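You operate a simulated robot arm through the tools that you are given. There is no shell and no other tool.

You are at the controls of a simulated robot arm. One attempt, no reset.

TASK
Swap the dark valve for the blue one with the same letter, then switch on till the valves glow.
Fine: the dark valve goes on the red pad; the clear valves stay in; shut the cage and both its latches; stay on STANDBY, MAINS left on. Set down upright: dark valve. Where these are worked on the way, their far stop is far enough and under half their travel is too little: valve cage.

The check looks at the end state, three seconds after you hand in, the way a careful person would. Anything else that was tipped, shoved, dropped, spilled or broken makes it a failure.

THE ROBOT
A 7-joint arm with a fingered hand, fixed in place. Base frame: the origin is on the floor under the middle of its stand, x ahead of it, y to its left, z up. Lengths are in m, angles in degrees, forces in N, time in s.
It reaches about 1.023 m from its shoulder. Its first joint turns from -166.0 to 166.0 degrees. Payload 4 kg.
The tool frame sits at the grasp point between the pads (the TCP): z along the fingers, y along the line on which they close. The tips reach 0.03 m beyond it. The gripper opens to 0.104 m; its body begins 0.035 m behind the TCP. The gripper is a hand of 4 fingers: y runs from the thumb to the fingers, the wrist lies at [-0.015, -0.113, -0.19] in the tool frame, and closing takes about 1.5 s.
Orientation is that of the tool frame in the base frame, as a unit quaternion [x, y, z, w]. With the fingers straight down and the wrist toward the robot, the tool's x, y and z point along [0, 1, 0], [1, 0, 0] and [0, 0, -1] of the base frame.

THE INTERFACE
- The arm moves only by the tool play_rows. Its argument "targets" is a list of rows, each a list of 6 numbers: the turn, a rotation vector about the tool's x, y, z in degrees, then the shift along the tool's x, y, z in mm. In form: [[ax, ay, az, tx, ty, tz], ...]. A call has 1 to 20 rows; each row shifts and turns the commanded pose from where the row before left it, along the tool's axes as they then stand. "claw" is the opening, from 0 (shut) to 1 (fully open), set as the call begins (left out, the last holds). Each row takes 0.2 s and may step no farther than 0.05 m and 8.6 degrees from the row before; otherwise, or with a gripper value out of range, the whole call is refused. Where a pose cannot be reached the arm comes as near as it can. A force on the tool above 40 N (or 10 N above the force at the start of the call, whichever is more), or a blocked arm, ends the call early, and 0.2 s more pass. The fingers move at their own pace (about 0.153 m/s each) and stop on an object; they squeeze with about 23 N. The grip force told is the motor's: it shows also when the fingers shut on nothing. Time passes only in rows, and 0.2 s behind the last, so rows that do not move let the fingers close. It gives the time, the measured TCP pose, the force on the tool (base axes), the opening and the grip force at its end, in the units of the frame above (readings bear some noise), with the torque about the TCP (base axes, N m) and any sound that the robot's microphone picked up.
- Cameras (640 x 400 px; columns grow to the right, rows downward): "scene" is fixed at [0.3896, -0.5045, 1.5605]; the picture's right is [-0.86, -0.51, 0.00], its down [-0.49, 0.84, -0.22] and it looks along [0.11, -0.19, -0.98] (base axes); focal length 319 px, centre (320, 200). "wrist" rides on the gripper at [0.061, -0.092, -0.13] in the tool frame; the picture's right is [-0.81, 0.28, -0.52], its down [-0.53, -0.71, 0.46] and it looks along [-0.24, 0.64, 0.72] (tool axes); focal length 275 px, centre (320, 200). There is no depth. A picture from a camera that has moved, and an enlarged one, comes with that camera's place and axes in the base frame and with its lens. The place of the scene camera against the robot may be out by one fixed shift of up to 0.018 m in any direction.
- camera(camera): a new picture of that camera. No time passes.
- set_fingers(index, middle, ring, thumb_bend, thumb_turn): sets how far each is bent, from 0 (flat) to 100 (curled in); at 30 the hand is open as for a grip, at 70 the pads meet at the TCP. One left out holds its place. A second passes; each finger stops where it meets its share of the squeeze, and holds until it gets a number again. A gripper value or a shape takes the hand back. It gives what a move gives, with no picture; readings hold the bend of each and the force on the fingers (four entries, about 0 where the hand has none), thumb and palm. thumb_turn goes from beside the hand (0) to across from the fingers (100), as for a grip.
- set_grasp(shape): the hand has 4 fingers and takes this shape, open, in about a second: jaw (thumb against the fingers, like two jaws); tri (thumb and two fingers); tip (a fingertip pinch); poke (one finger out to press); point (the index stretched); flat (the hand flat); cup (the hand cupped); fist (a fist). The gripper value then closes the fingers along that shape, each until it touches; the sizes above hold for jaw. It gives what a move gives, with no picture.
- close_up(camera, box): a new picture of the part [left, top, right, bottom] of that camera's present view, enlarged. No time passes.
- sign_off(): hands the job in; it is judged then, once.

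Places have to be worked out from the pictures, the camera data and where the tool is seen. Open the gripper and draw the arm clear of the work before you hand the job in, unless the task says otherwise.

The tools are called after "Call:" as name(argument=value, ...) on one line, values as JSON. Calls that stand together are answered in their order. play_rows: Moves the arm, as the interface text tells. Its arguments: {"type":"object","properties":{"targets":{"type":"array"},"claw":{"type":"number"}},"required":["targets"]} The other tools are called the same way: set_grasp (shape) gives the hand a shape; set_fingers (index, middle, ring, thumb_bend, thumb_turn) moves the fingers one by one; camera (camera) takes a picture; close_up (camera, box) takes an enlarged picture of a part of a camera's view; sign_off () hands the job in.

At the start:

```text
time: 0.0
position: [0.3801, -0.4625, 1.1115]
tcp_rot: [0.707, 0.707, 0.0, -0.001]
contact_force: [-0.5, -0.1, 0.6]
ft_torque: [0.01, 0.0, -0.01]
gripper_width: 0.1035
finger_force: 0.1
shape: jaw
bend: [30.0, 30.0, 30.0, 30.0, 98.0]
finger forces: [0.0, 0.0, 0.0, 0.0, 0.0, 0.1]
```

scene: 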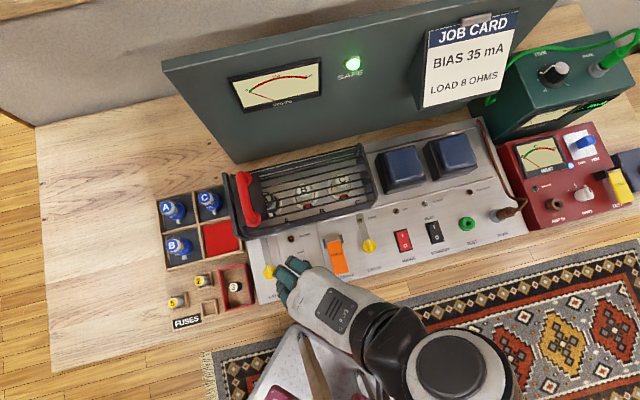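
wrist: 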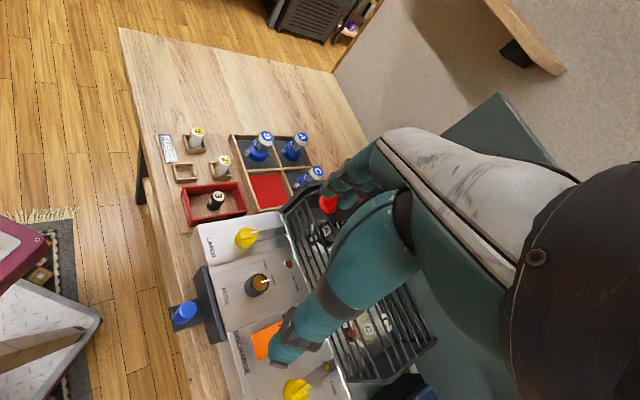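

I start by looking closely at the amplifier and its surroundings before moving anything.

Call:
close_up(camera="scene", box=[220, 130, 380, 230])

Call:
close_up(camera="scene", box=[150, 180, 310, 330])

Call:
close_up(camera="scene", box=[360, 130, 540, 280])

Call:
close_up(camera="scene", box=[220, 0, 540, 130])

Call:
close_up(camera="scene", box=[480, 20, 640, 240])

Call:
close_up(camera="wrist", box=[140, 100, 340, 400])

```text
4.00 times, centred on (300, 180) of scene
camera zoom: at [0.3896, -0.5045, 1.5605], right [-0.86, -0.51, 0.0], down [-0.49, 0.84, -0.22], along [0.11, -0.19, -0.98], focal length 1276 px, centre (400, 280)
```

zoom: 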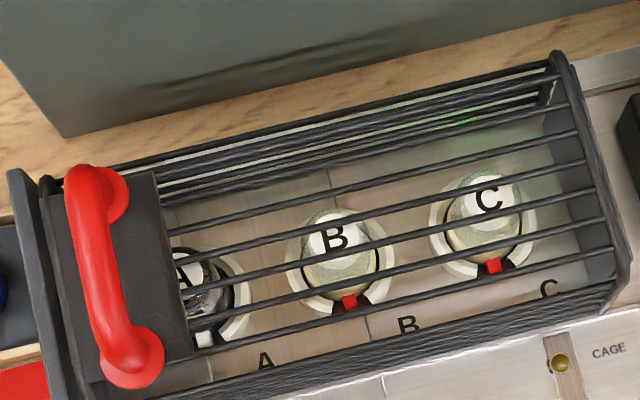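

```text
2.67 times, centred on (230, 255) of scene
camera zoom: at [0.3896, -0.5045, 1.5605], right [-0.86, -0.51, 0.0], down [-0.49, 0.84, -0.22], along [0.11, -0.19, -0.98], focal length 850 px, centre (560, 53)
```

zoom: 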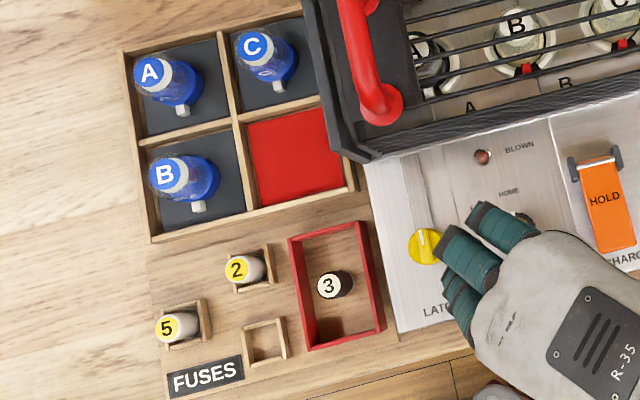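

```text
2.67 times, centred on (450, 205) of scene
camera zoom: at [0.3896, -0.5045, 1.5605], right [-0.86, -0.51, 0.0], down [-0.49, 0.84, -0.22], along [0.11, -0.19, -0.98], focal length 850 px, centre (-27, 187)
```

zoom: 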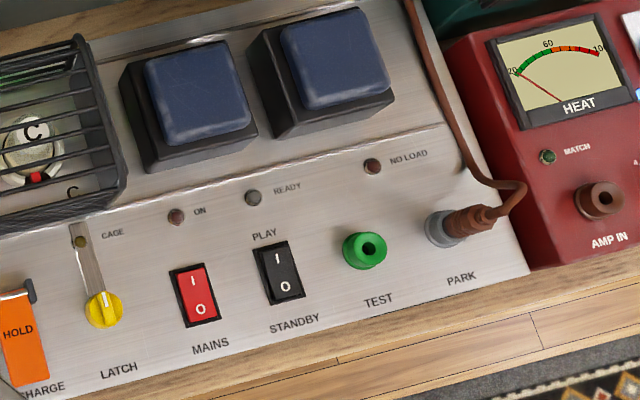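

```text
2.00 times, centred on (380, 65) of scene
camera zoom: at [0.3896, -0.5045, 1.5605], right [-0.86, -0.51, 0.0], down [-0.49, 0.84, -0.22], along [0.11, -0.19, -0.98], focal length 638 px, centre (200, 470)
```

zoom: 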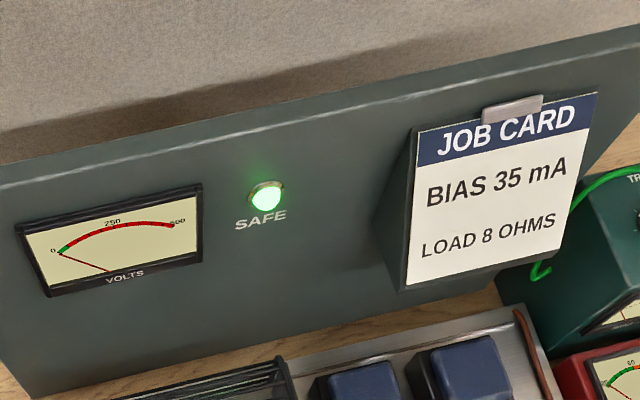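

```text
1.82 times, centred on (560, 130) of scene
camera zoom: at [0.3896, -0.5045, 1.5605], right [-0.86, -0.51, 0.0], down [-0.49, 0.84, -0.22], along [0.11, -0.19, -0.98], focal length 580 px, centre (-116, 327)
```

zoom: 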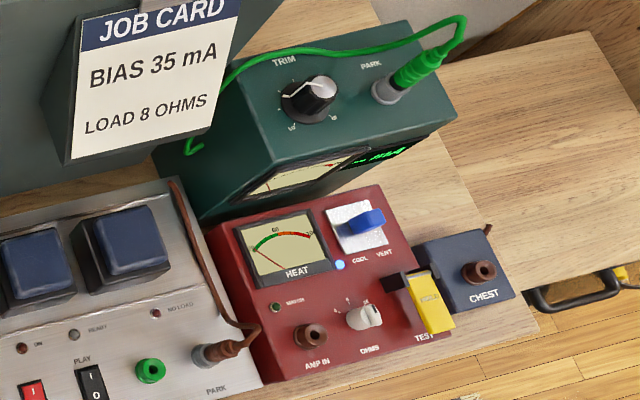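

```text
1.33 times, centred on (240, 250) of wrist
camera zoom: at [0.2884, -0.4016, 1.2413], right [0.28, -0.81, 0.52], down [-0.71, -0.53, -0.46], along [0.64, -0.24, -0.72], focal length 367 px, centre (427, 133)
```

zoom: 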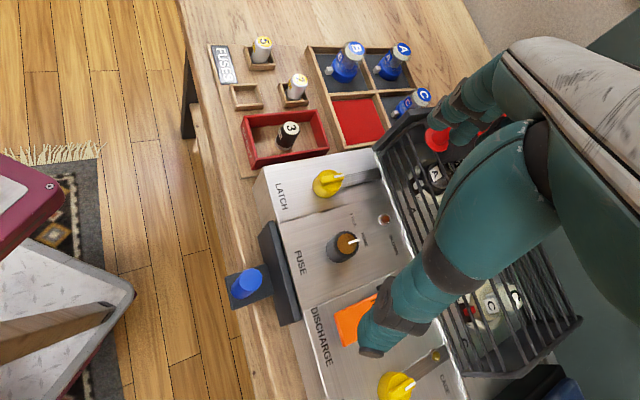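

The amp sits turned about 45° to the base axes, with the mains off, the SAFE lamp lit and the dark valve at A on the cage's left end. I turn the hand 45° to square it with the amp and back off to get a better wrist view.

Call:
play_rows(targets=[[0, 0, 7.5, 0, 0, 0], [0, 0, 7.5, 0, 0, 0], [0, 0, 7.5, 0, 0, 0], [0, 0, 7.5, 0, 0, 0], [0, 0, 7.5, 0, 0, 0], [0, 0, 7.5, 0, 0, 0], [0, 0, 0, 30, -40, 0], [0, 0, 0, 30, -40, 0], [0, 0, 0, 0, 0, 0]])

Call:
camera(camera="scene")

Call:
camera(camera="wrist")

```text
time: 2.0
position: [0.3647, -0.3636, 1.1116]
tcp_rot: [0.924, 0.382, 0.0, 0.0]
contact_force: [-0.5, -0.1, 0.1]
ft_torque: [-0.02, -0.03, 0.02]
gripper_width: 0.1036
finger_force: 0.0
shape: jaw
bend: [30.0, 30.0, 30.0, 30.0, 98.0]
finger forces: [0.0, 0.1, 0.0, 0.0, 0.0, 0.0]
```

```text
taken
```

scene: 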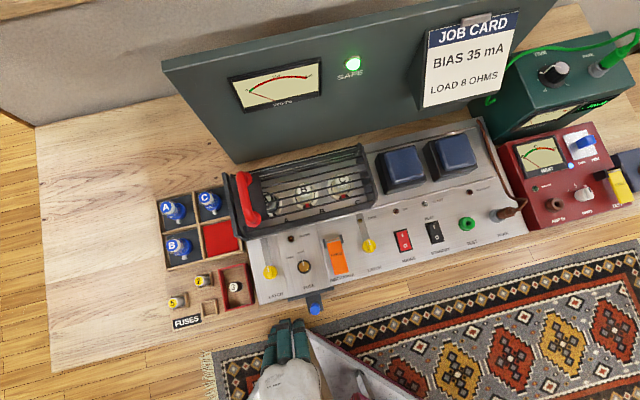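

```text
taken
camera wrist: at [0.3448, -0.2558, 1.2408], right [-0.38, -0.77, 0.52], down [-0.88, 0.13, -0.46], along [0.28, -0.63, -0.72], focal length 275 px, centre (320, 200)
```

wrist: 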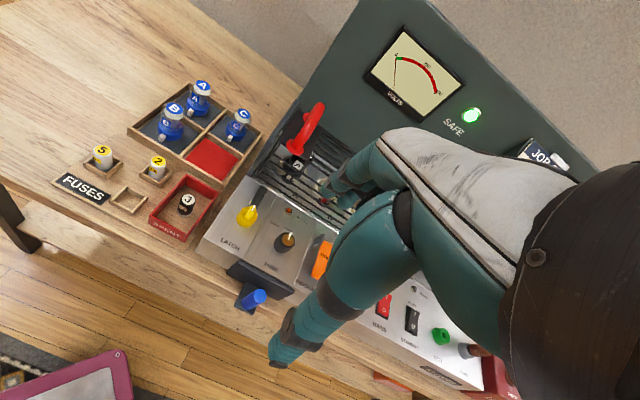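

The arm is clear of the panel now; I zoom in on the latches, the valves and the blue knob at the front.

Call:
close_up(camera="scene", box=[240, 220, 400, 320])

Call:
close_up(camera="wrist", box=[120, 60, 280, 160])

Call:
close_up(camera="wrist", box=[200, 180, 360, 320])

Call:
close_up(camera="wrist", box=[230, 90, 390, 210])

Call:
close_up(camera="scene", box=[150, 185, 230, 260])

Call:
close_up(camera="scene", box=[220, 140, 300, 230])

```text
4.00 times, centred on (320, 270) of scene
camera zoom: at [0.3896, -0.5045, 1.5605], right [-0.86, -0.51, 0.0], down [-0.49, 0.84, -0.22], along [0.11, -0.19, -0.98], focal length 1276 px, centre (320, -80)
```

zoom: 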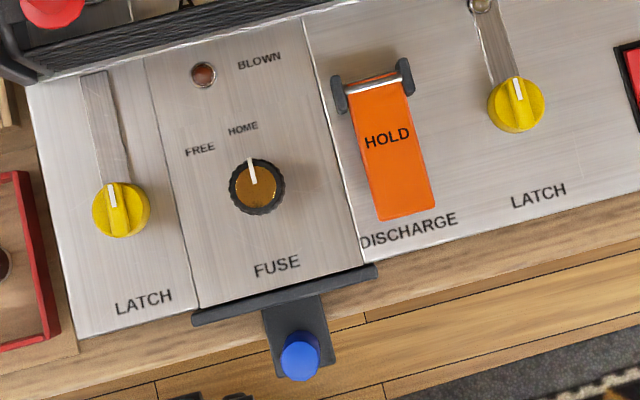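

```text
4.00 times, centred on (200, 110) of wrist
camera zoom: at [0.3448, -0.2558, 1.2408], right [-0.38, -0.77, 0.52], down [-0.88, 0.13, -0.46], along [0.28, -0.63, -0.72], focal length 1101 px, centre (800, 560)
```

zoom: 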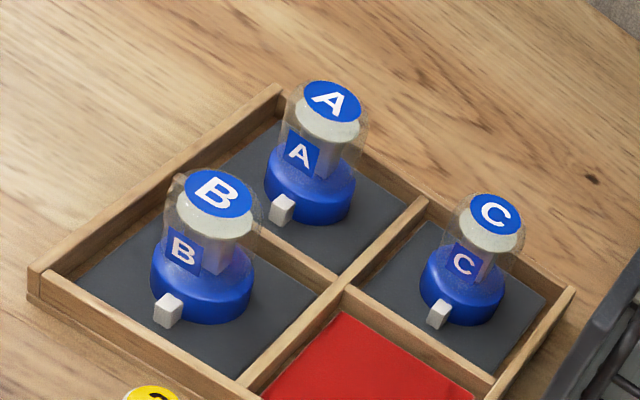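

```text
2.86 times, centred on (280, 250) of wrist
camera zoom: at [0.3448, -0.2558, 1.2408], right [-0.38, -0.77, 0.52], down [-0.88, 0.13, -0.46], along [0.28, -0.63, -0.72], focal length 786 px, centre (434, 57)
```

zoom: 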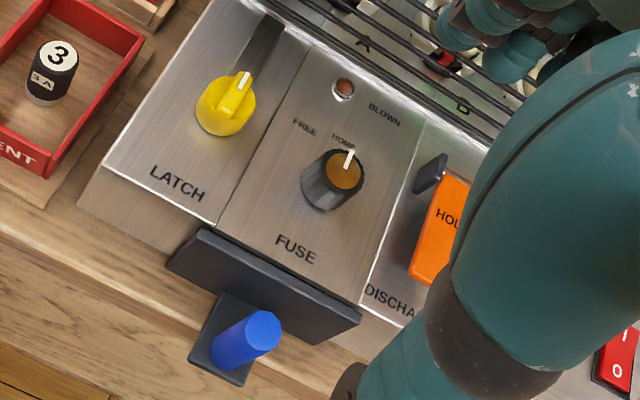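

```text
3.33 times, centred on (310, 150) of wrist
camera zoom: at [0.3448, -0.2558, 1.2408], right [-0.38, -0.77, 0.52], down [-0.88, 0.13, -0.46], along [0.28, -0.63, -0.72], focal length 918 px, centre (353, 367)
```

zoom: 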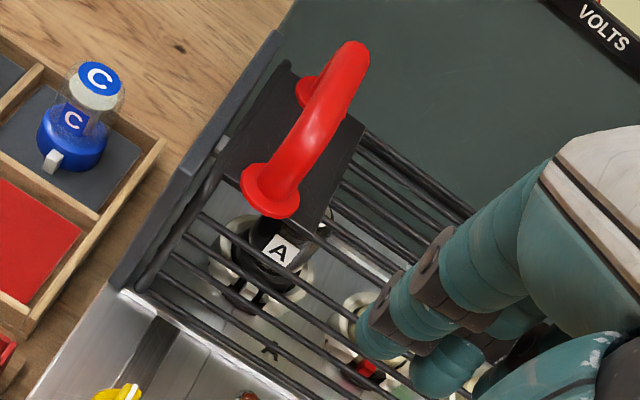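

```text
5.33 times, centred on (190, 222) of scene
camera zoom: at [0.3896, -0.5045, 1.5605], right [-0.86, -0.51, 0.0], down [-0.49, 0.84, -0.22], along [0.11, -0.19, -0.98], focal length 1701 px, centre (1013, 80)
```

zoom: 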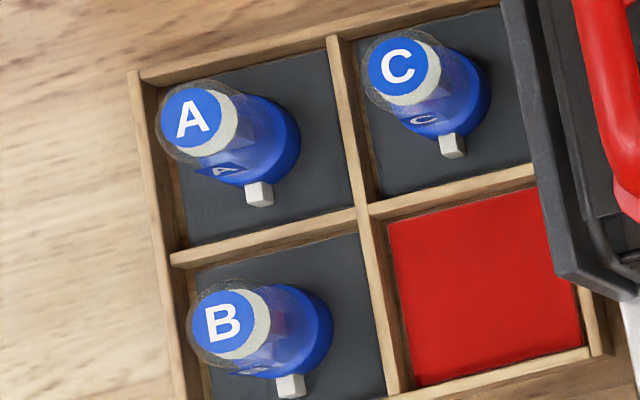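

```text
4.44 times, centred on (260, 185) of scene
camera zoom: at [0.3896, -0.5045, 1.5605], right [-0.86, -0.51, 0.0], down [-0.49, 0.84, -0.22], along [0.11, -0.19, -0.98], focal length 1418 px, centre (587, 267)
```

zoom: 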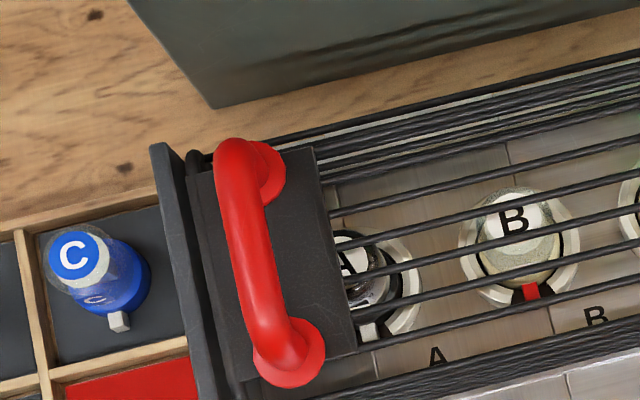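

I look closer still at the latches and the cage's edges to learn how each of them works.

Call:
close_up(camera="scene", box=[245, 230, 295, 290])

Call:
close_up(camera="scene", box=[340, 200, 400, 260])

Call:
close_up(camera="wrist", box=[225, 180, 285, 235])

Call:
close_up(camera="scene", box=[330, 140, 390, 220])

Call:
close_up(camera="scene", box=[385, 215, 450, 265])

Call:
close_up(camera="wrist", box=[255, 95, 335, 165])

```text
6.67 times, centred on (270, 260) of scene
camera zoom: at [0.3896, -0.5045, 1.5605], right [-0.86, -0.51, 0.0], down [-0.49, 0.84, -0.22], along [0.11, -0.19, -0.98], focal length 2126 px, centre (653, -200)
```

zoom: 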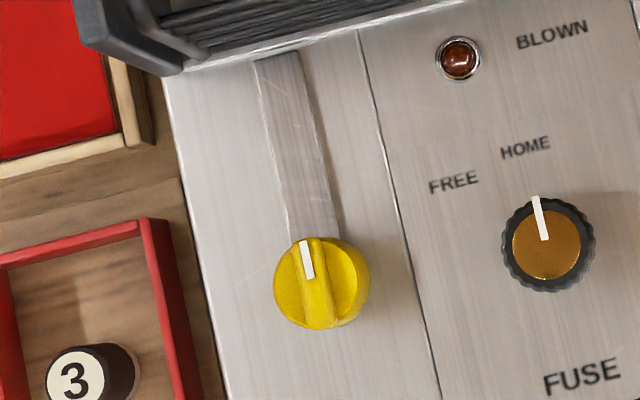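

```text
6.67 times, centred on (370, 230) of scene
camera zoom: at [0.3896, -0.5045, 1.5605], right [-0.86, -0.51, 0.0], down [-0.49, 0.84, -0.22], along [0.11, -0.19, -0.98], focal length 2126 px, centre (-13, 0)
```

zoom: 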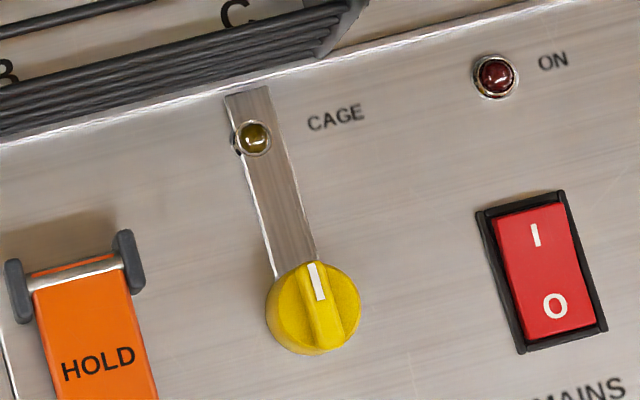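

```text
7.27 times, centred on (255, 208) of wrist
camera zoom: at [0.3448, -0.2558, 1.2408], right [-0.38, -0.77, 0.52], down [-0.88, 0.13, -0.46], along [0.28, -0.63, -0.72], focal length 2002 px, centre (793, 146)
```

zoom: 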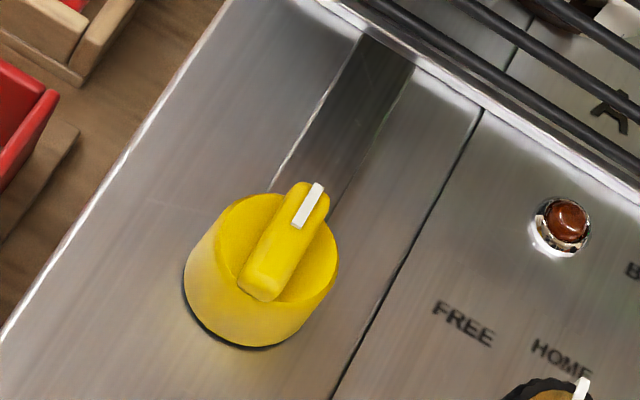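

```text
5.00 times, centred on (360, 180) of scene
camera zoom: at [0.3896, -0.5045, 1.5605], right [-0.86, -0.51, 0.0], down [-0.49, 0.84, -0.22], along [0.11, -0.19, -0.98], focal length 1595 px, centre (120, 300)
```

zoom: 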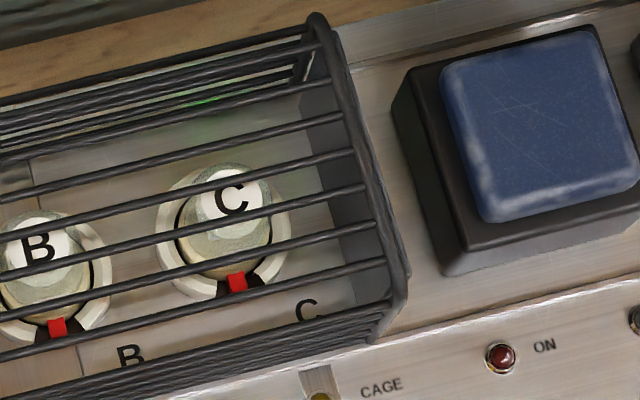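

```text
8.00 times, centred on (418, 240) of scene
camera zoom: at [0.3896, -0.5045, 1.5605], right [-0.86, -0.51, 0.0], down [-0.49, 0.84, -0.22], along [0.11, -0.19, -0.98], focal length 2552 px, centre (-460, -120)
```

zoom: 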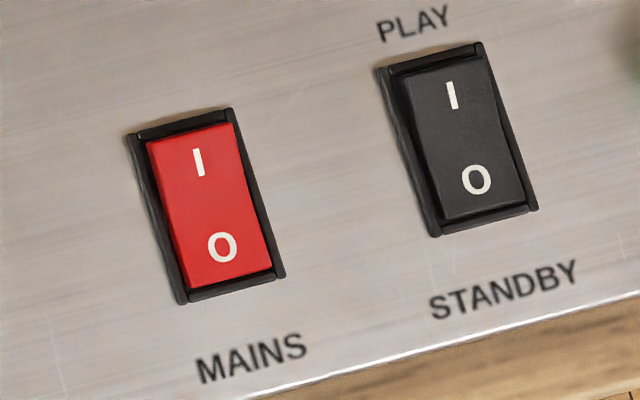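

```text
5.71 times, centred on (295, 130) of wrist
camera zoom: at [0.3448, -0.2558, 1.2408], right [-0.38, -0.77, 0.52], down [-0.88, 0.13, -0.46], along [0.28, -0.63, -0.72], focal length 1573 px, centre (463, 600)
```

zoom: 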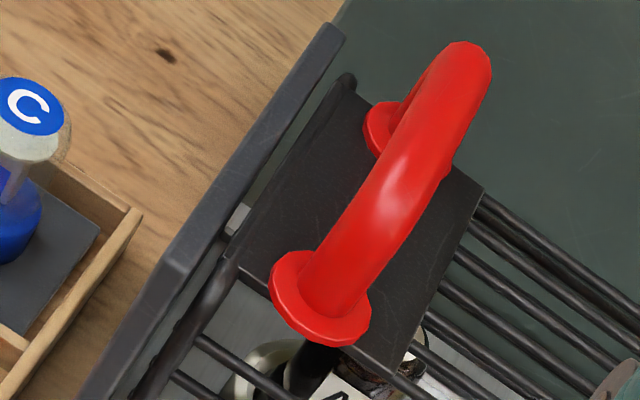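

Both yellow latches look like turn-knobs whose tongue reaches to the cage's front edge; how the cage itself opens is not clear yet. I move the camera lower and to the left for a flatter look at the cage.

Call:
play_rows(targets=[[0, 0, 0, 45, 0, 0], [0, 0, 0, 45, 0, 0], [0, 0, 0, 30, 0, 30], [0, 0, 0, 0, -20, 40], [-8.3, 0, 0, 0, -20, 40], [-8.3, 0, 0, 0, 0, 0], [-8.3, 0, 0, 0, 0, 0], [0, 0, 0, 0, 0, 0]])

Call:
camera(camera="wrist")

Call:
camera(camera="scene")

```text
time: 3.8
position: [0.4879, -0.3349, 1.1922]
tcp_rot: [0.902, 0.374, 0.082, 0.199]
contact_force: [-0.1, -0.9, 0.1]
ft_torque: [0.01, 0.01, 0.0]
gripper_width: 0.1037
finger_force: 0.0
shape: jaw
bend: [30.0, 30.0, 30.0, 30.0, 98.0]
finger forces: [0.1, 0.0, 0.1, 0.1, 0.0, 0.0]
out of reach, approached as far as the arm can: row 2, 3, 4, 5, 6, 7
```

```text
taken
camera wrist: at [0.4342, -0.1933, 1.2702], right [-0.55, -0.6, 0.59], down [-0.7, -0.05, -0.71], along [0.46, -0.8, -0.39], focal length 275 px, centre (320, 200)
```

wrist: 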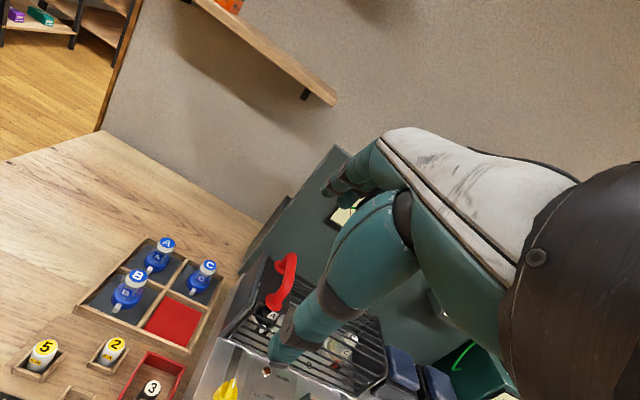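

```text
taken
```

scene: 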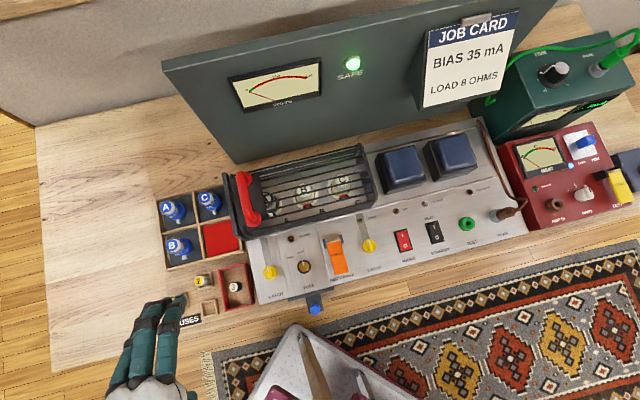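

The arm fell short of that pose, but this view is still useful, so I zoom in on the cage from here.

Call:
close_up(camera="wrist", box=[210, 240, 330, 370])

Call:
close_up(camera="wrist", box=[300, 300, 460, 400])

Call:
close_up(camera="wrist", box=[120, 230, 230, 320])

```text
3.08 times, centred on (270, 305) of wrist
camera zoom: at [0.4342, -0.1933, 1.2702], right [-0.55, -0.6, 0.59], down [-0.7, -0.05, -0.71], along [0.46, -0.8, -0.39], focal length 847 px, centre (474, -123)
```

zoom: 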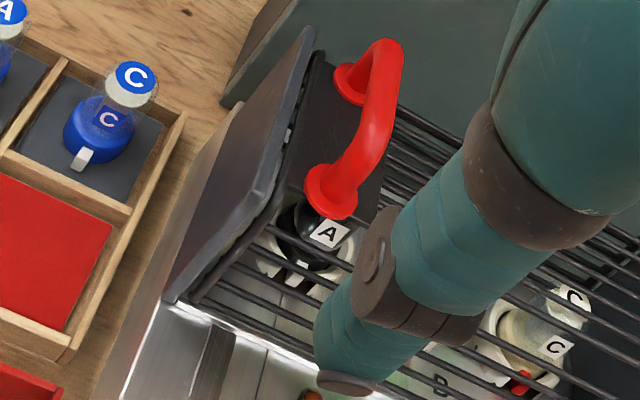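

```text
4.00 times, centred on (380, 350) of wrist
camera zoom: at [0.4342, -0.1933, 1.2702], right [-0.55, -0.6, 0.59], down [-0.7, -0.05, -0.71], along [0.46, -0.8, -0.39], focal length 1101 px, centre (80, -400)
```

zoom: 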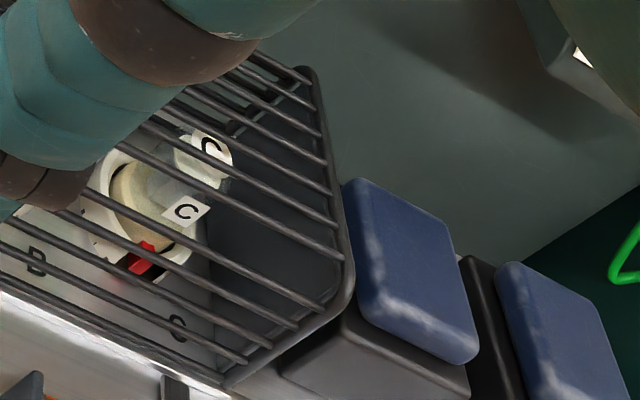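

```text
4.44 times, centred on (175, 275) of wrist
camera zoom: at [0.4342, -0.1933, 1.2702], right [-0.55, -0.6, 0.59], down [-0.7, -0.05, -0.71], along [0.46, -0.8, -0.39], focal length 1224 px, centre (964, -133)
```

zoom: 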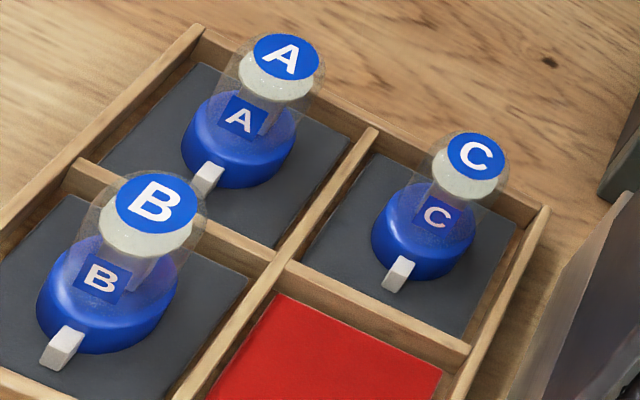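

The end plates and bars are hard to read from here. I tilt the hand back to vertical and bring it out further from the base, then read the pose to see where the commanded frame stands.

Call:
play_rows(targets=[[8.3, 0, 0, 0, 0, 0], [8.3, 0, 0, 0, 0, 0], [8.3, 0, 0, 0, 0, 0], [0, 0, 0, 0, 40, 0], [0, 0, 0, 0, 40, 0], [0, 0, 0, 0, 0, 0]])

Call:
camera(camera="wrist")

```text
time: 5.2
position: [0.5439, -0.3911, 1.1912]
tcp_rot: [0.924, 0.383, 0.0, 0.001]
contact_force: [-0.8, -0.2, 0.0]
ft_torque: [0.02, 0.01, -0.02]
gripper_width: 0.1039
finger_force: 0.1
shape: jaw
bend: [30.0, 30.0, 30.0, 30.0, 98.0]
finger forces: [0.0, 0.0, 0.0, 0.1, 0.0, 0.0]
```

```text
taken
camera wrist: at [0.5238, -0.2831, 1.321], right [-0.38, -0.77, 0.52], down [-0.88, 0.13, -0.46], along [0.28, -0.63, -0.72], focal length 275 px, centre (320, 200)
```

wrist: 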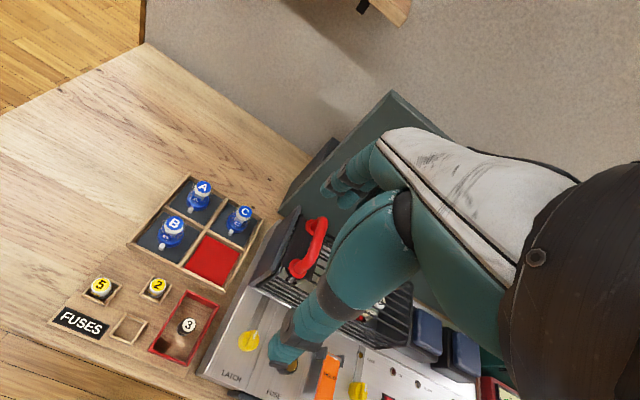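

The command frame follows the reached pose, good. I zoom the scene camera hard on the cage's left and right ends to find hinge parts.

Call:
close_up(camera="scene", box=[220, 160, 270, 195])

Call:
close_up(camera="scene", box=[220, 195, 270, 240])

Call:
close_up(camera="scene", box=[335, 140, 385, 175])

Call:
close_up(camera="wrist", box=[240, 200, 330, 300])

Call:
close_up(camera="wrist", box=[340, 270, 440, 350])

```text
11.43 times, centred on (245, 178) of scene
camera zoom: at [0.3896, -0.5045, 1.5605], right [-0.86, -0.51, 0.0], down [-0.49, 0.84, -0.22], along [0.11, -0.19, -0.98], focal length 3645 px, centre (1177, 457)
```

zoom: 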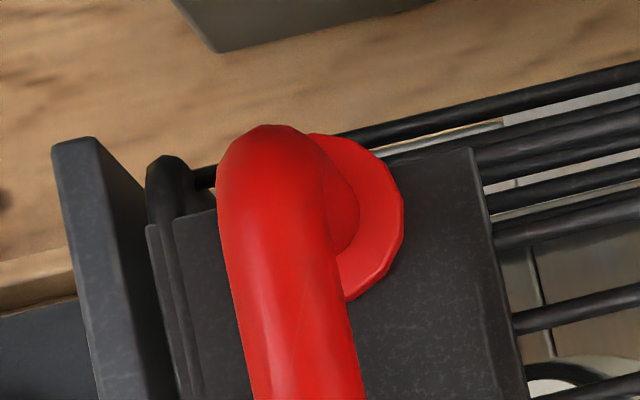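

```text
8.89 times, centred on (245, 218) of scene
camera zoom: at [0.3896, -0.5045, 1.5605], right [-0.86, -0.51, 0.0], down [-0.49, 0.84, -0.22], along [0.11, -0.19, -0.98], focal length 2835 px, centre (987, 44)
```

zoom: 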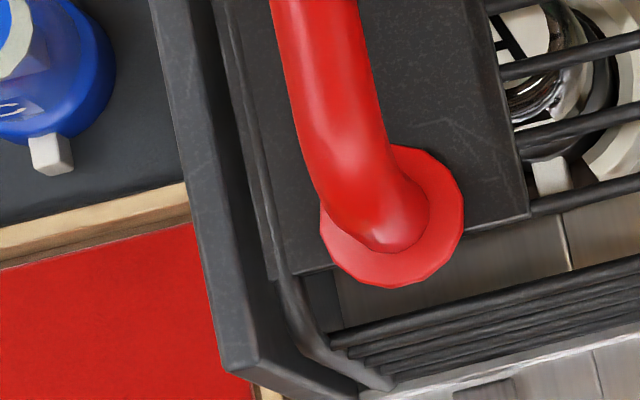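

```text
11.43 times, centred on (360, 158) of scene
camera zoom: at [0.3896, -0.5045, 1.5605], right [-0.86, -0.51, 0.0], down [-0.49, 0.84, -0.22], along [0.11, -0.19, -0.98], focal length 3645 px, centre (-137, 686)
```

zoom: 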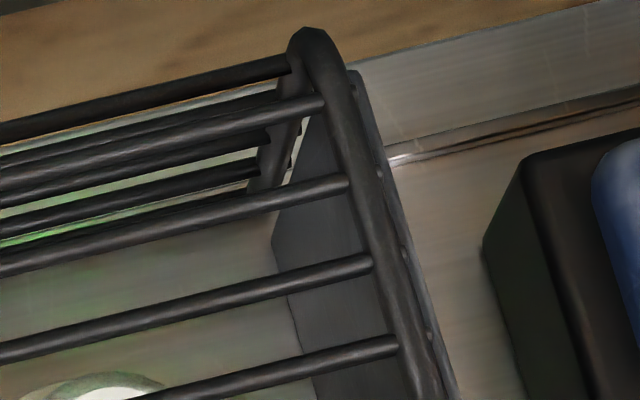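

```text
4.00 times, centred on (285, 250) of wrist
camera zoom: at [0.5238, -0.2831, 1.321], right [-0.38, -0.77, 0.52], down [-0.88, 0.13, -0.46], along [0.28, -0.63, -0.72], focal length 1101 px, centre (460, 0)
```

zoom: 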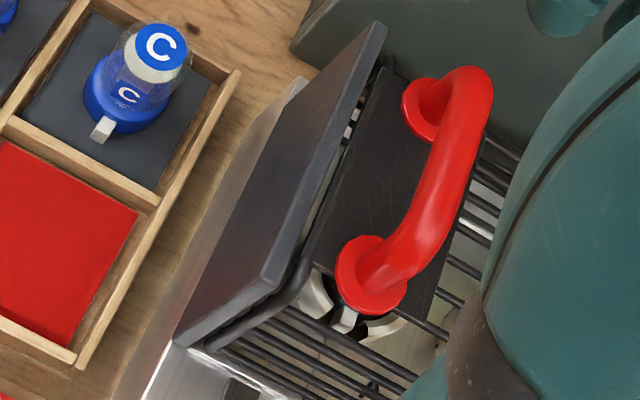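

```text
5.00 times, centred on (390, 310) of wrist
camera zoom: at [0.5238, -0.2831, 1.321], right [-0.38, -0.77, 0.52], down [-0.88, 0.13, -0.46], along [0.28, -0.63, -0.72], focal length 1376 px, centre (-30, -350)
```

zoom: 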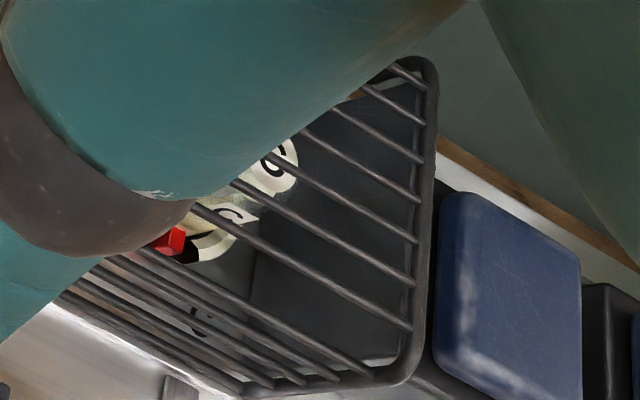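

I judge the left latch knob to be near r≈-0.04, q≈0.656 in the amp's own axes (x≈0.49, y≈-0.435), with its top around z≈0.857. I move above it and try the fingertip-pinch shape for a look.

Call:
play_rows(targets=[[0, 0, 0, -34, 0, 0], [0, 0, 0, -34, -5, 0], [0, 0, 0, 0, 0, 40], [0, 0, 0, 0, 0, 40], [0, 0, 0, 0, 0, 40], [0, 0, 0, 0, 0, 40], [0, 0, 0, 0, 0, 40], [0, 0, 0, 0, 0, 0]])

Call:
camera(camera="wrist")

Call:
set_grasp(shape="tip")

Call:
camera(camera="wrist")

Call:
camera(camera="scene")

```text
time: 7.0
position: [0.4905, -0.4359, 0.9912]
tcp_rot: [0.925, 0.38, 0.0, -0.001]
contact_force: [-0.4, -0.5, -0.3]
ft_torque: [0.0, 0.01, 0.01]
gripper_width: 0.1038
finger_force: 0.0
shape: jaw
bend: [30.0, 30.0, 30.0, 30.0, 97.0]
finger forces: [0.0, 0.0, 0.0, 0.0, 0.1, 0.0]
```

```text
taken
camera wrist: at [0.4704, -0.3285, 1.1209], right [-0.38, -0.77, 0.52], down [-0.88, 0.13, -0.46], along [0.28, -0.63, -0.72], focal length 275 px, centre (320, 200)
```

wrist: 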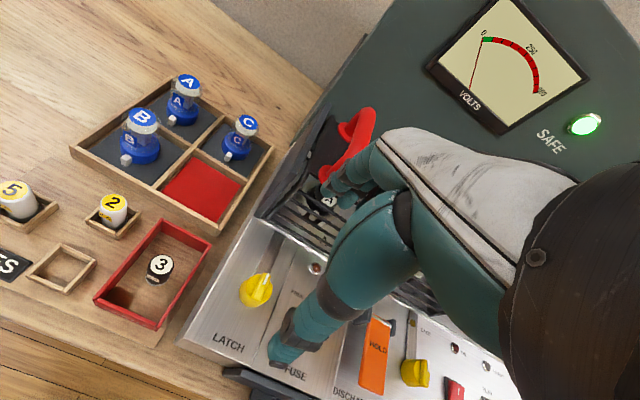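

```text
time: 7.9
position: [0.4921, -0.4365, 0.9924]
tcp_rot: [0.924, 0.381, 0.001, 0.0]
contact_force: [0.3, -0.2, 0.3]
ft_torque: [0.03, 0.02, 0.0]
gripper_width: 0.1039
finger_force: 0.0
shape: tip
bend: [30.0, 98.0, 99.0, 30.0, 97.0]
finger forces: [0.0, 0.1, 0.0, 0.1, 0.1, 0.0]
```

```text
taken
camera wrist: at [0.4709, -0.3283, 1.1211], right [-0.38, -0.77, 0.52], down [-0.88, 0.13, -0.46], along [0.28, -0.63, -0.72], focal length 275 px, centre (320, 200)
```

wrist: 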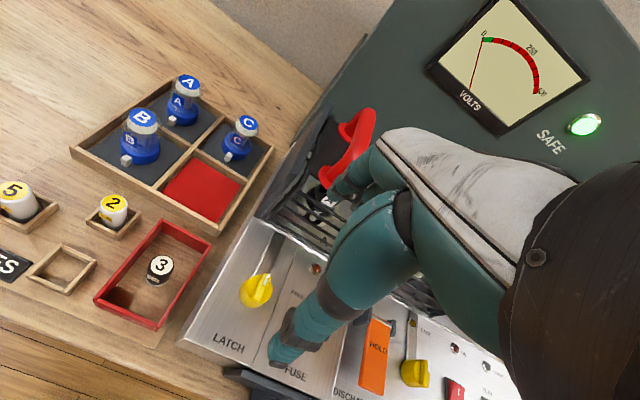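

```text
taken
```

scene: 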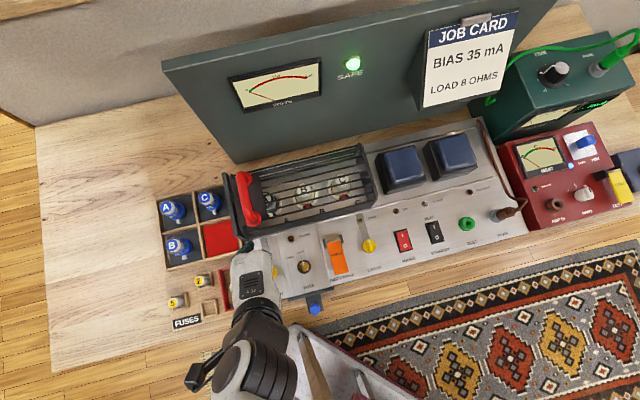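

The knob lies right under the TCP (seen at about (257,290), just where I predicted). I go back to the jaw shape and come down around it, then look.

Call:
set_grasp(shape="jaw")

Call:
play_rows(targets=[[0, 0, 0, 0, 0, 30], [0, 0, 0, 0, 0, 30], [0, 0, 0, 0, 0, 25], [0, 0, 0, 0, 0, 20], [0, 0, 0, 0, 0, 0]])

Call:
camera(camera="wrist")

Call:
camera(camera="scene")

```text
time: 8.8
position: [0.4916, -0.4368, 0.9915]
tcp_rot: [0.924, 0.381, -0.001, -0.001]
contact_force: [-0.3, -0.5, -0.1]
ft_torque: [-0.01, -0.01, -0.01]
gripper_width: 0.1035
finger_force: 0.0
shape: jaw
bend: [30.0, 30.0, 30.0, 30.0, 97.0]
finger forces: [0.0, 0.0, 0.0, 0.1, 0.0, 0.0]
```

```text
time: 10.0
position: [0.4976, -0.444, 0.8883]
tcp_rot: [0.924, 0.382, 0.0, -0.001]
contact_force: [-0.2, -0.1, -1.0]
ft_torque: [0.02, -0.06, -0.03]
gripper_width: 0.1039
finger_force: 0.0
shape: jaw
bend: [30.0, 30.0, 30.0, 30.0, 97.0]
finger forces: [0.1, 0.0, 0.1, 0.0, 0.1, 0.0]
out of reach, approached as far as the arm can: row 3, 4
```

```text
taken
camera wrist: at [0.4764, -0.3368, 1.0181], right [-0.38, -0.77, 0.52], down [-0.88, 0.13, -0.45], along [0.28, -0.63, -0.73], focal length 275 px, centre (320, 200)
```

wrist: 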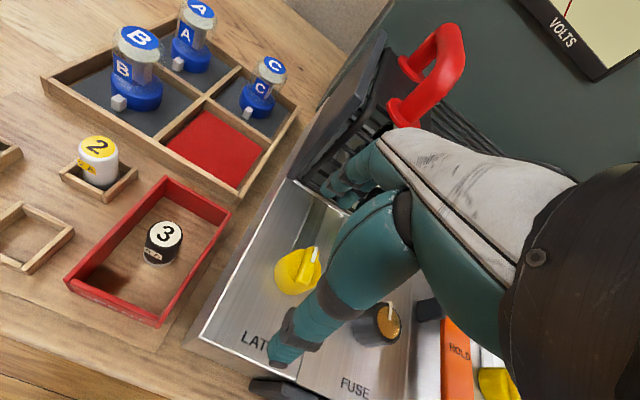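

```text
taken
```

scene: 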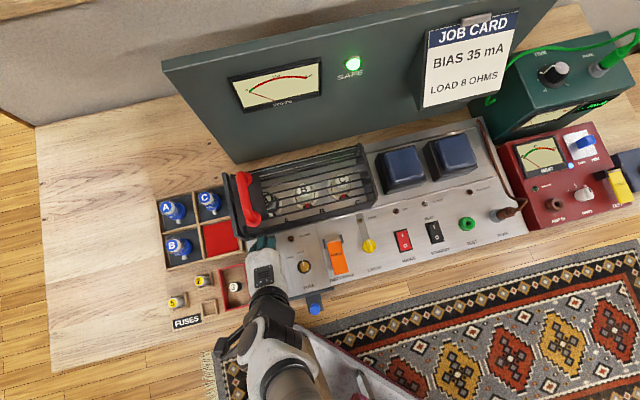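

The arm cannot get lower here with the wrist toward the robot: it drifted about 9 mm forward. I look closely at the knob and tongue from this nearer viewpoint before choosing another hand yaw.

Call:
close_up(camera="wrist", box=[240, 170, 400, 310])

Call:
close_up(camera="wrist", box=[280, 30, 480, 200])

Call:
close_up(camera="scene", box=[230, 220, 310, 280])

```text
2.86 times, centred on (320, 240) of wrist
camera zoom: at [0.4764, -0.3368, 1.0181], right [-0.38, -0.77, 0.52], down [-0.88, 0.13, -0.45], along [0.28, -0.63, -0.73], focal length 786 px, centre (320, 86)
```

zoom: 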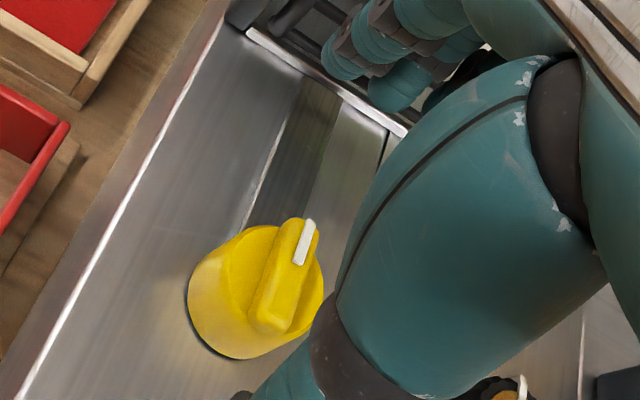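

```text
2.35 times, centred on (380, 115) of wrist
camera zoom: at [0.4764, -0.3368, 1.0181], right [-0.38, -0.77, 0.52], down [-0.88, 0.13, -0.45], along [0.28, -0.63, -0.73], focal length 648 px, centre (179, 400)
```

zoom: 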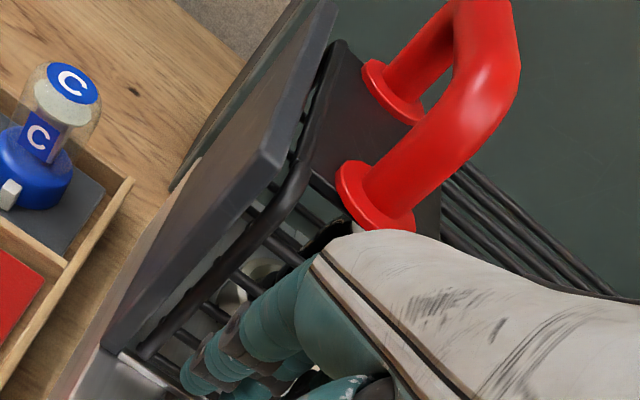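

```text
6.67 times, centred on (270, 250) of scene
camera zoom: at [0.3896, -0.5045, 1.5605], right [-0.86, -0.51, 0.0], down [-0.49, 0.84, -0.22], along [0.11, -0.19, -0.98], focal length 2126 px, centre (653, -133)
```

zoom: 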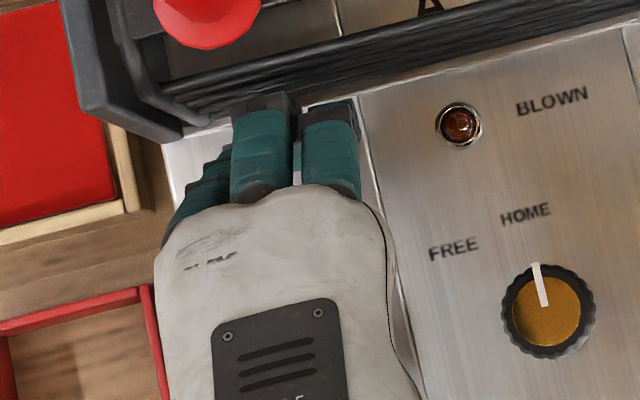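

The tongue lies flat on the panel and ends at the cage ledge, and the knob carries a fin I can grip across. I'll raise the hand and yaw it by -90° so that it closes along the amp's width with the wrist on the right, then check it reaches.

Call:
play_rows(targets=[[0, 0, 0, 0, 0, -40], [0, 0, 0, 0, 0, -40], [0, 0, 0, 0, 0, -20], [0, 0, -8.5, 0, 0, 0], [0, 0, -8.5, 0, 0, 0], [0, 0, -8.5, 0, 0, 0], [0, 0, -8.5, 0, 0, 0], [0, 0, -8.5, 0, 0, 0], [0, 0, -8.5, 0, 0, 0], [0, 0, -8.5, 0, 0, 0], [0, 0, -8.5, 0, 0, 0], [0, 0, -8.5, 0, 0, 0], [0, 0, -8.5, 0, 0, 0], [0, 0, -5, 0, 0, 0], [0, 0, 0, 0, 0, 0]])

Call:
camera(camera="wrist")

Call:
camera(camera="scene")

```text
time: 13.2
position: [0.4973, -0.4447, 0.9884]
tcp_rot: [0.382, 0.924, 0.0, 0.0]
contact_force: [-0.3, 0.2, 1.3]
ft_torque: [-0.02, -0.03, 0.02]
gripper_width: 0.1039
finger_force: 0.1
shape: jaw
bend: [30.0, 30.0, 30.0, 30.0, 97.0]
finger forces: [0.0, 0.0, 0.0, 0.0, 0.1, 0.1]
```

```text
taken
camera wrist: at [0.39, -0.4667, 1.1179], right [0.77, -0.38, 0.52], down [-0.13, -0.88, -0.46], along [0.63, 0.28, -0.72], focal length 275 px, centre (320, 200)
```

wrist: 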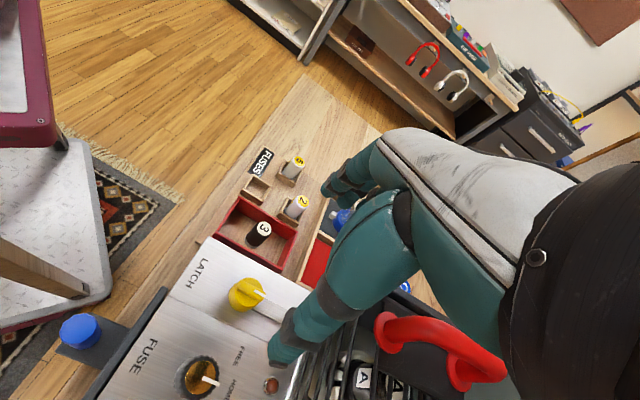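

```text
taken
```

scene: 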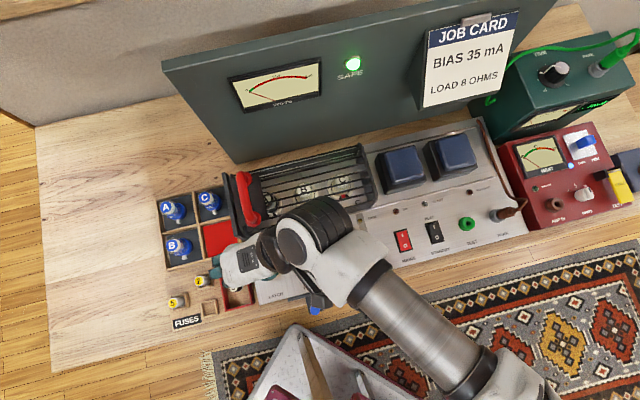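

This yaw reaches comfortably. I zoom in on the latch knob to place it against the TCP more exactly.

Call:
close_up(camera="wrist", box=[190, 240, 320, 330])

Call:
close_up(camera="wrist", box=[300, 290, 460, 400])

```text
4.44 times, centred on (255, 285) of wrist
camera zoom: at [0.39, -0.4667, 1.1179], right [0.77, -0.38, 0.52], down [-0.13, -0.88, -0.46], along [0.63, 0.28, -0.72], focal length 1224 px, centre (609, -178)
```

zoom: 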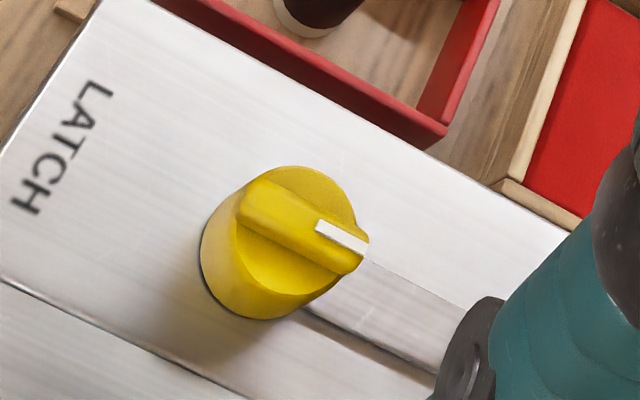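

```text
3.64 times, centred on (380, 345) of wrist
camera zoom: at [0.39, -0.4667, 1.1179], right [0.77, -0.38, 0.52], down [-0.13, -0.88, -0.46], along [0.63, 0.28, -0.72], focal length 1001 px, centre (102, -327)
```

zoom: 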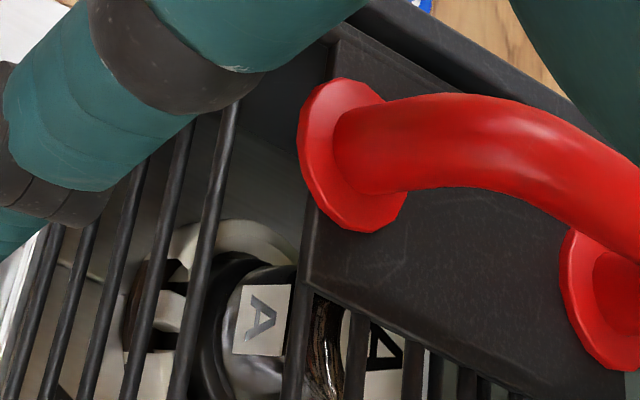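

The fin's top centre works out near r≈-0.036, q≈0.662, z≈0.848, so the TCP is nearly above it. I come down until the fingertips straddle the fin.

Call:
play_rows(targets=[[0, 0, 0, 4, 0, 30], [0, 0, 0, 0, 0, 30], [0, 0, 0, 0, 0, 30], [0, 0, 0, 0, 0, 20], [0, 0, 0, 0, 0, 6], [0, 0, 0, 0, 0, 0]])

Call:
camera(camera="wrist")

Call:
close_up(camera="scene", box=[190, 200, 310, 310])

```text
time: 14.3
position: [0.4977, -0.439, 0.8784]
tcp_rot: [0.382, 0.924, 0.002, 0.004]
contact_force: [3.8, 6.8, 17.6]
ft_torque: [-0.79, 0.84, -0.11]
gripper_width: 0.1042
finger_force: 0.0
shape: jaw
bend: [30.0, 30.0, 30.0, 26.0, 97.0]
finger forces: [0.1, 0.0, 0.0, 0.1, 21.7, 0.0]
stopped in row 5: the force on the tool passed its limit at 52 N (the readings are from after the stop); the commanded pose is now the measured one
```

```text
taken
camera wrist: at [0.3899, -0.4609, 1.0083], right [0.77, -0.38, 0.52], down [-0.12, -0.88, -0.46], along [0.63, 0.29, -0.72], focal length 275 px, centre (320, 200)
```

wrist: 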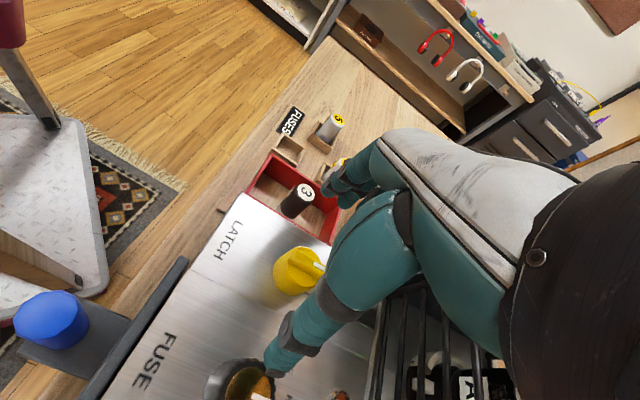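

```text
3.64 times, centred on (250, 255) of scene
camera zoom: at [0.3896, -0.5045, 1.5605], right [-0.86, -0.51, 0.0], down [-0.49, 0.84, -0.22], along [0.11, -0.19, -0.98], focal length 1160 px, centre (574, 0)
```

zoom: 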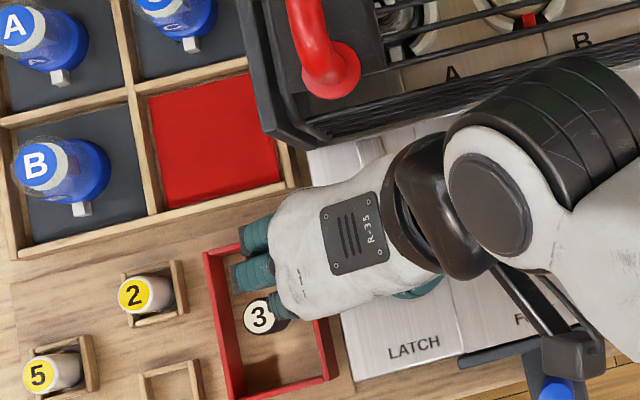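

The thumb touched the panel at TCP z=0.878 while spread wide, and the fingers hung out over the red fuse box. I rise 25 mm, half-close the hand and look again.

Call:
play_rows(targets=[[0, 0, 0, 0, 0, -25], [0, 0, 0, 0, 0, 0], [0, 0, 0, 0, 0, 0], [0, 0, 0, 0, 0, 0]], claw=0.45)

Call:
camera(camera="wrist")

Call:
close_up(camera="wrist", box=[220, 220, 380, 360])

```text
time: 15.3
position: [0.4979, -0.4385, 0.904]
tcp_rot: [0.382, 0.924, 0.0, 0.002]
contact_force: [0.4, 0.2, -0.3]
ft_torque: [-0.01, 0.01, -0.02]
gripper_width: 0.0472
finger_force: 0.1
shape: jaw
bend: [74.0, 47.0, 43.0, 71.0, 100.0]
finger forces: [0.0, 0.0, 0.0, 0.0, 0.1, 0.0]
```

```text
taken
camera wrist: at [0.3894, -0.4616, 1.0325], right [0.77, -0.38, 0.52], down [-0.12, -0.88, -0.46], along [0.63, 0.28, -0.72], focal length 275 px, centre (320, 200)
```

wrist: 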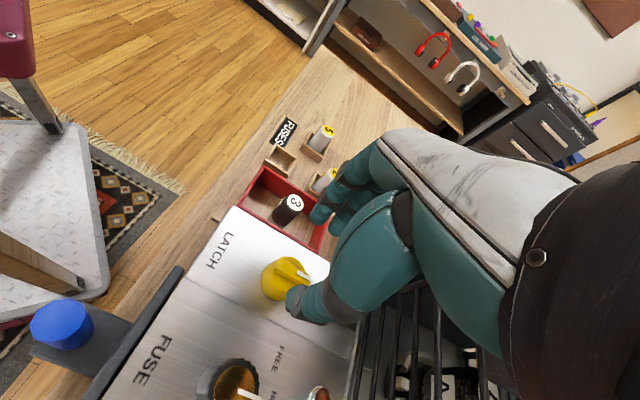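

```text
2.86 times, centred on (300, 290) of wrist
camera zoom: at [0.3894, -0.4616, 1.0325], right [0.77, -0.38, 0.52], down [-0.12, -0.88, -0.46], along [0.63, 0.28, -0.72], focal length 786 px, centre (377, -57)
```

zoom: 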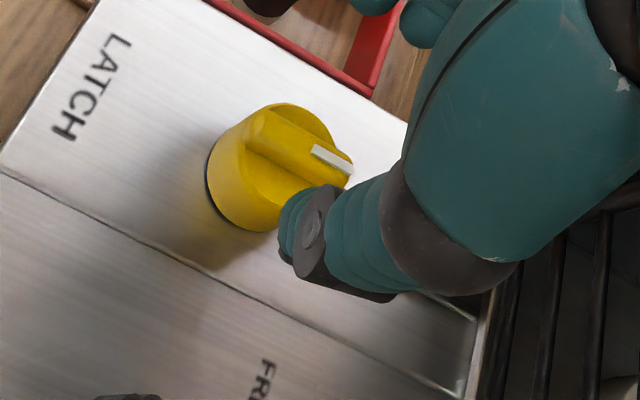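

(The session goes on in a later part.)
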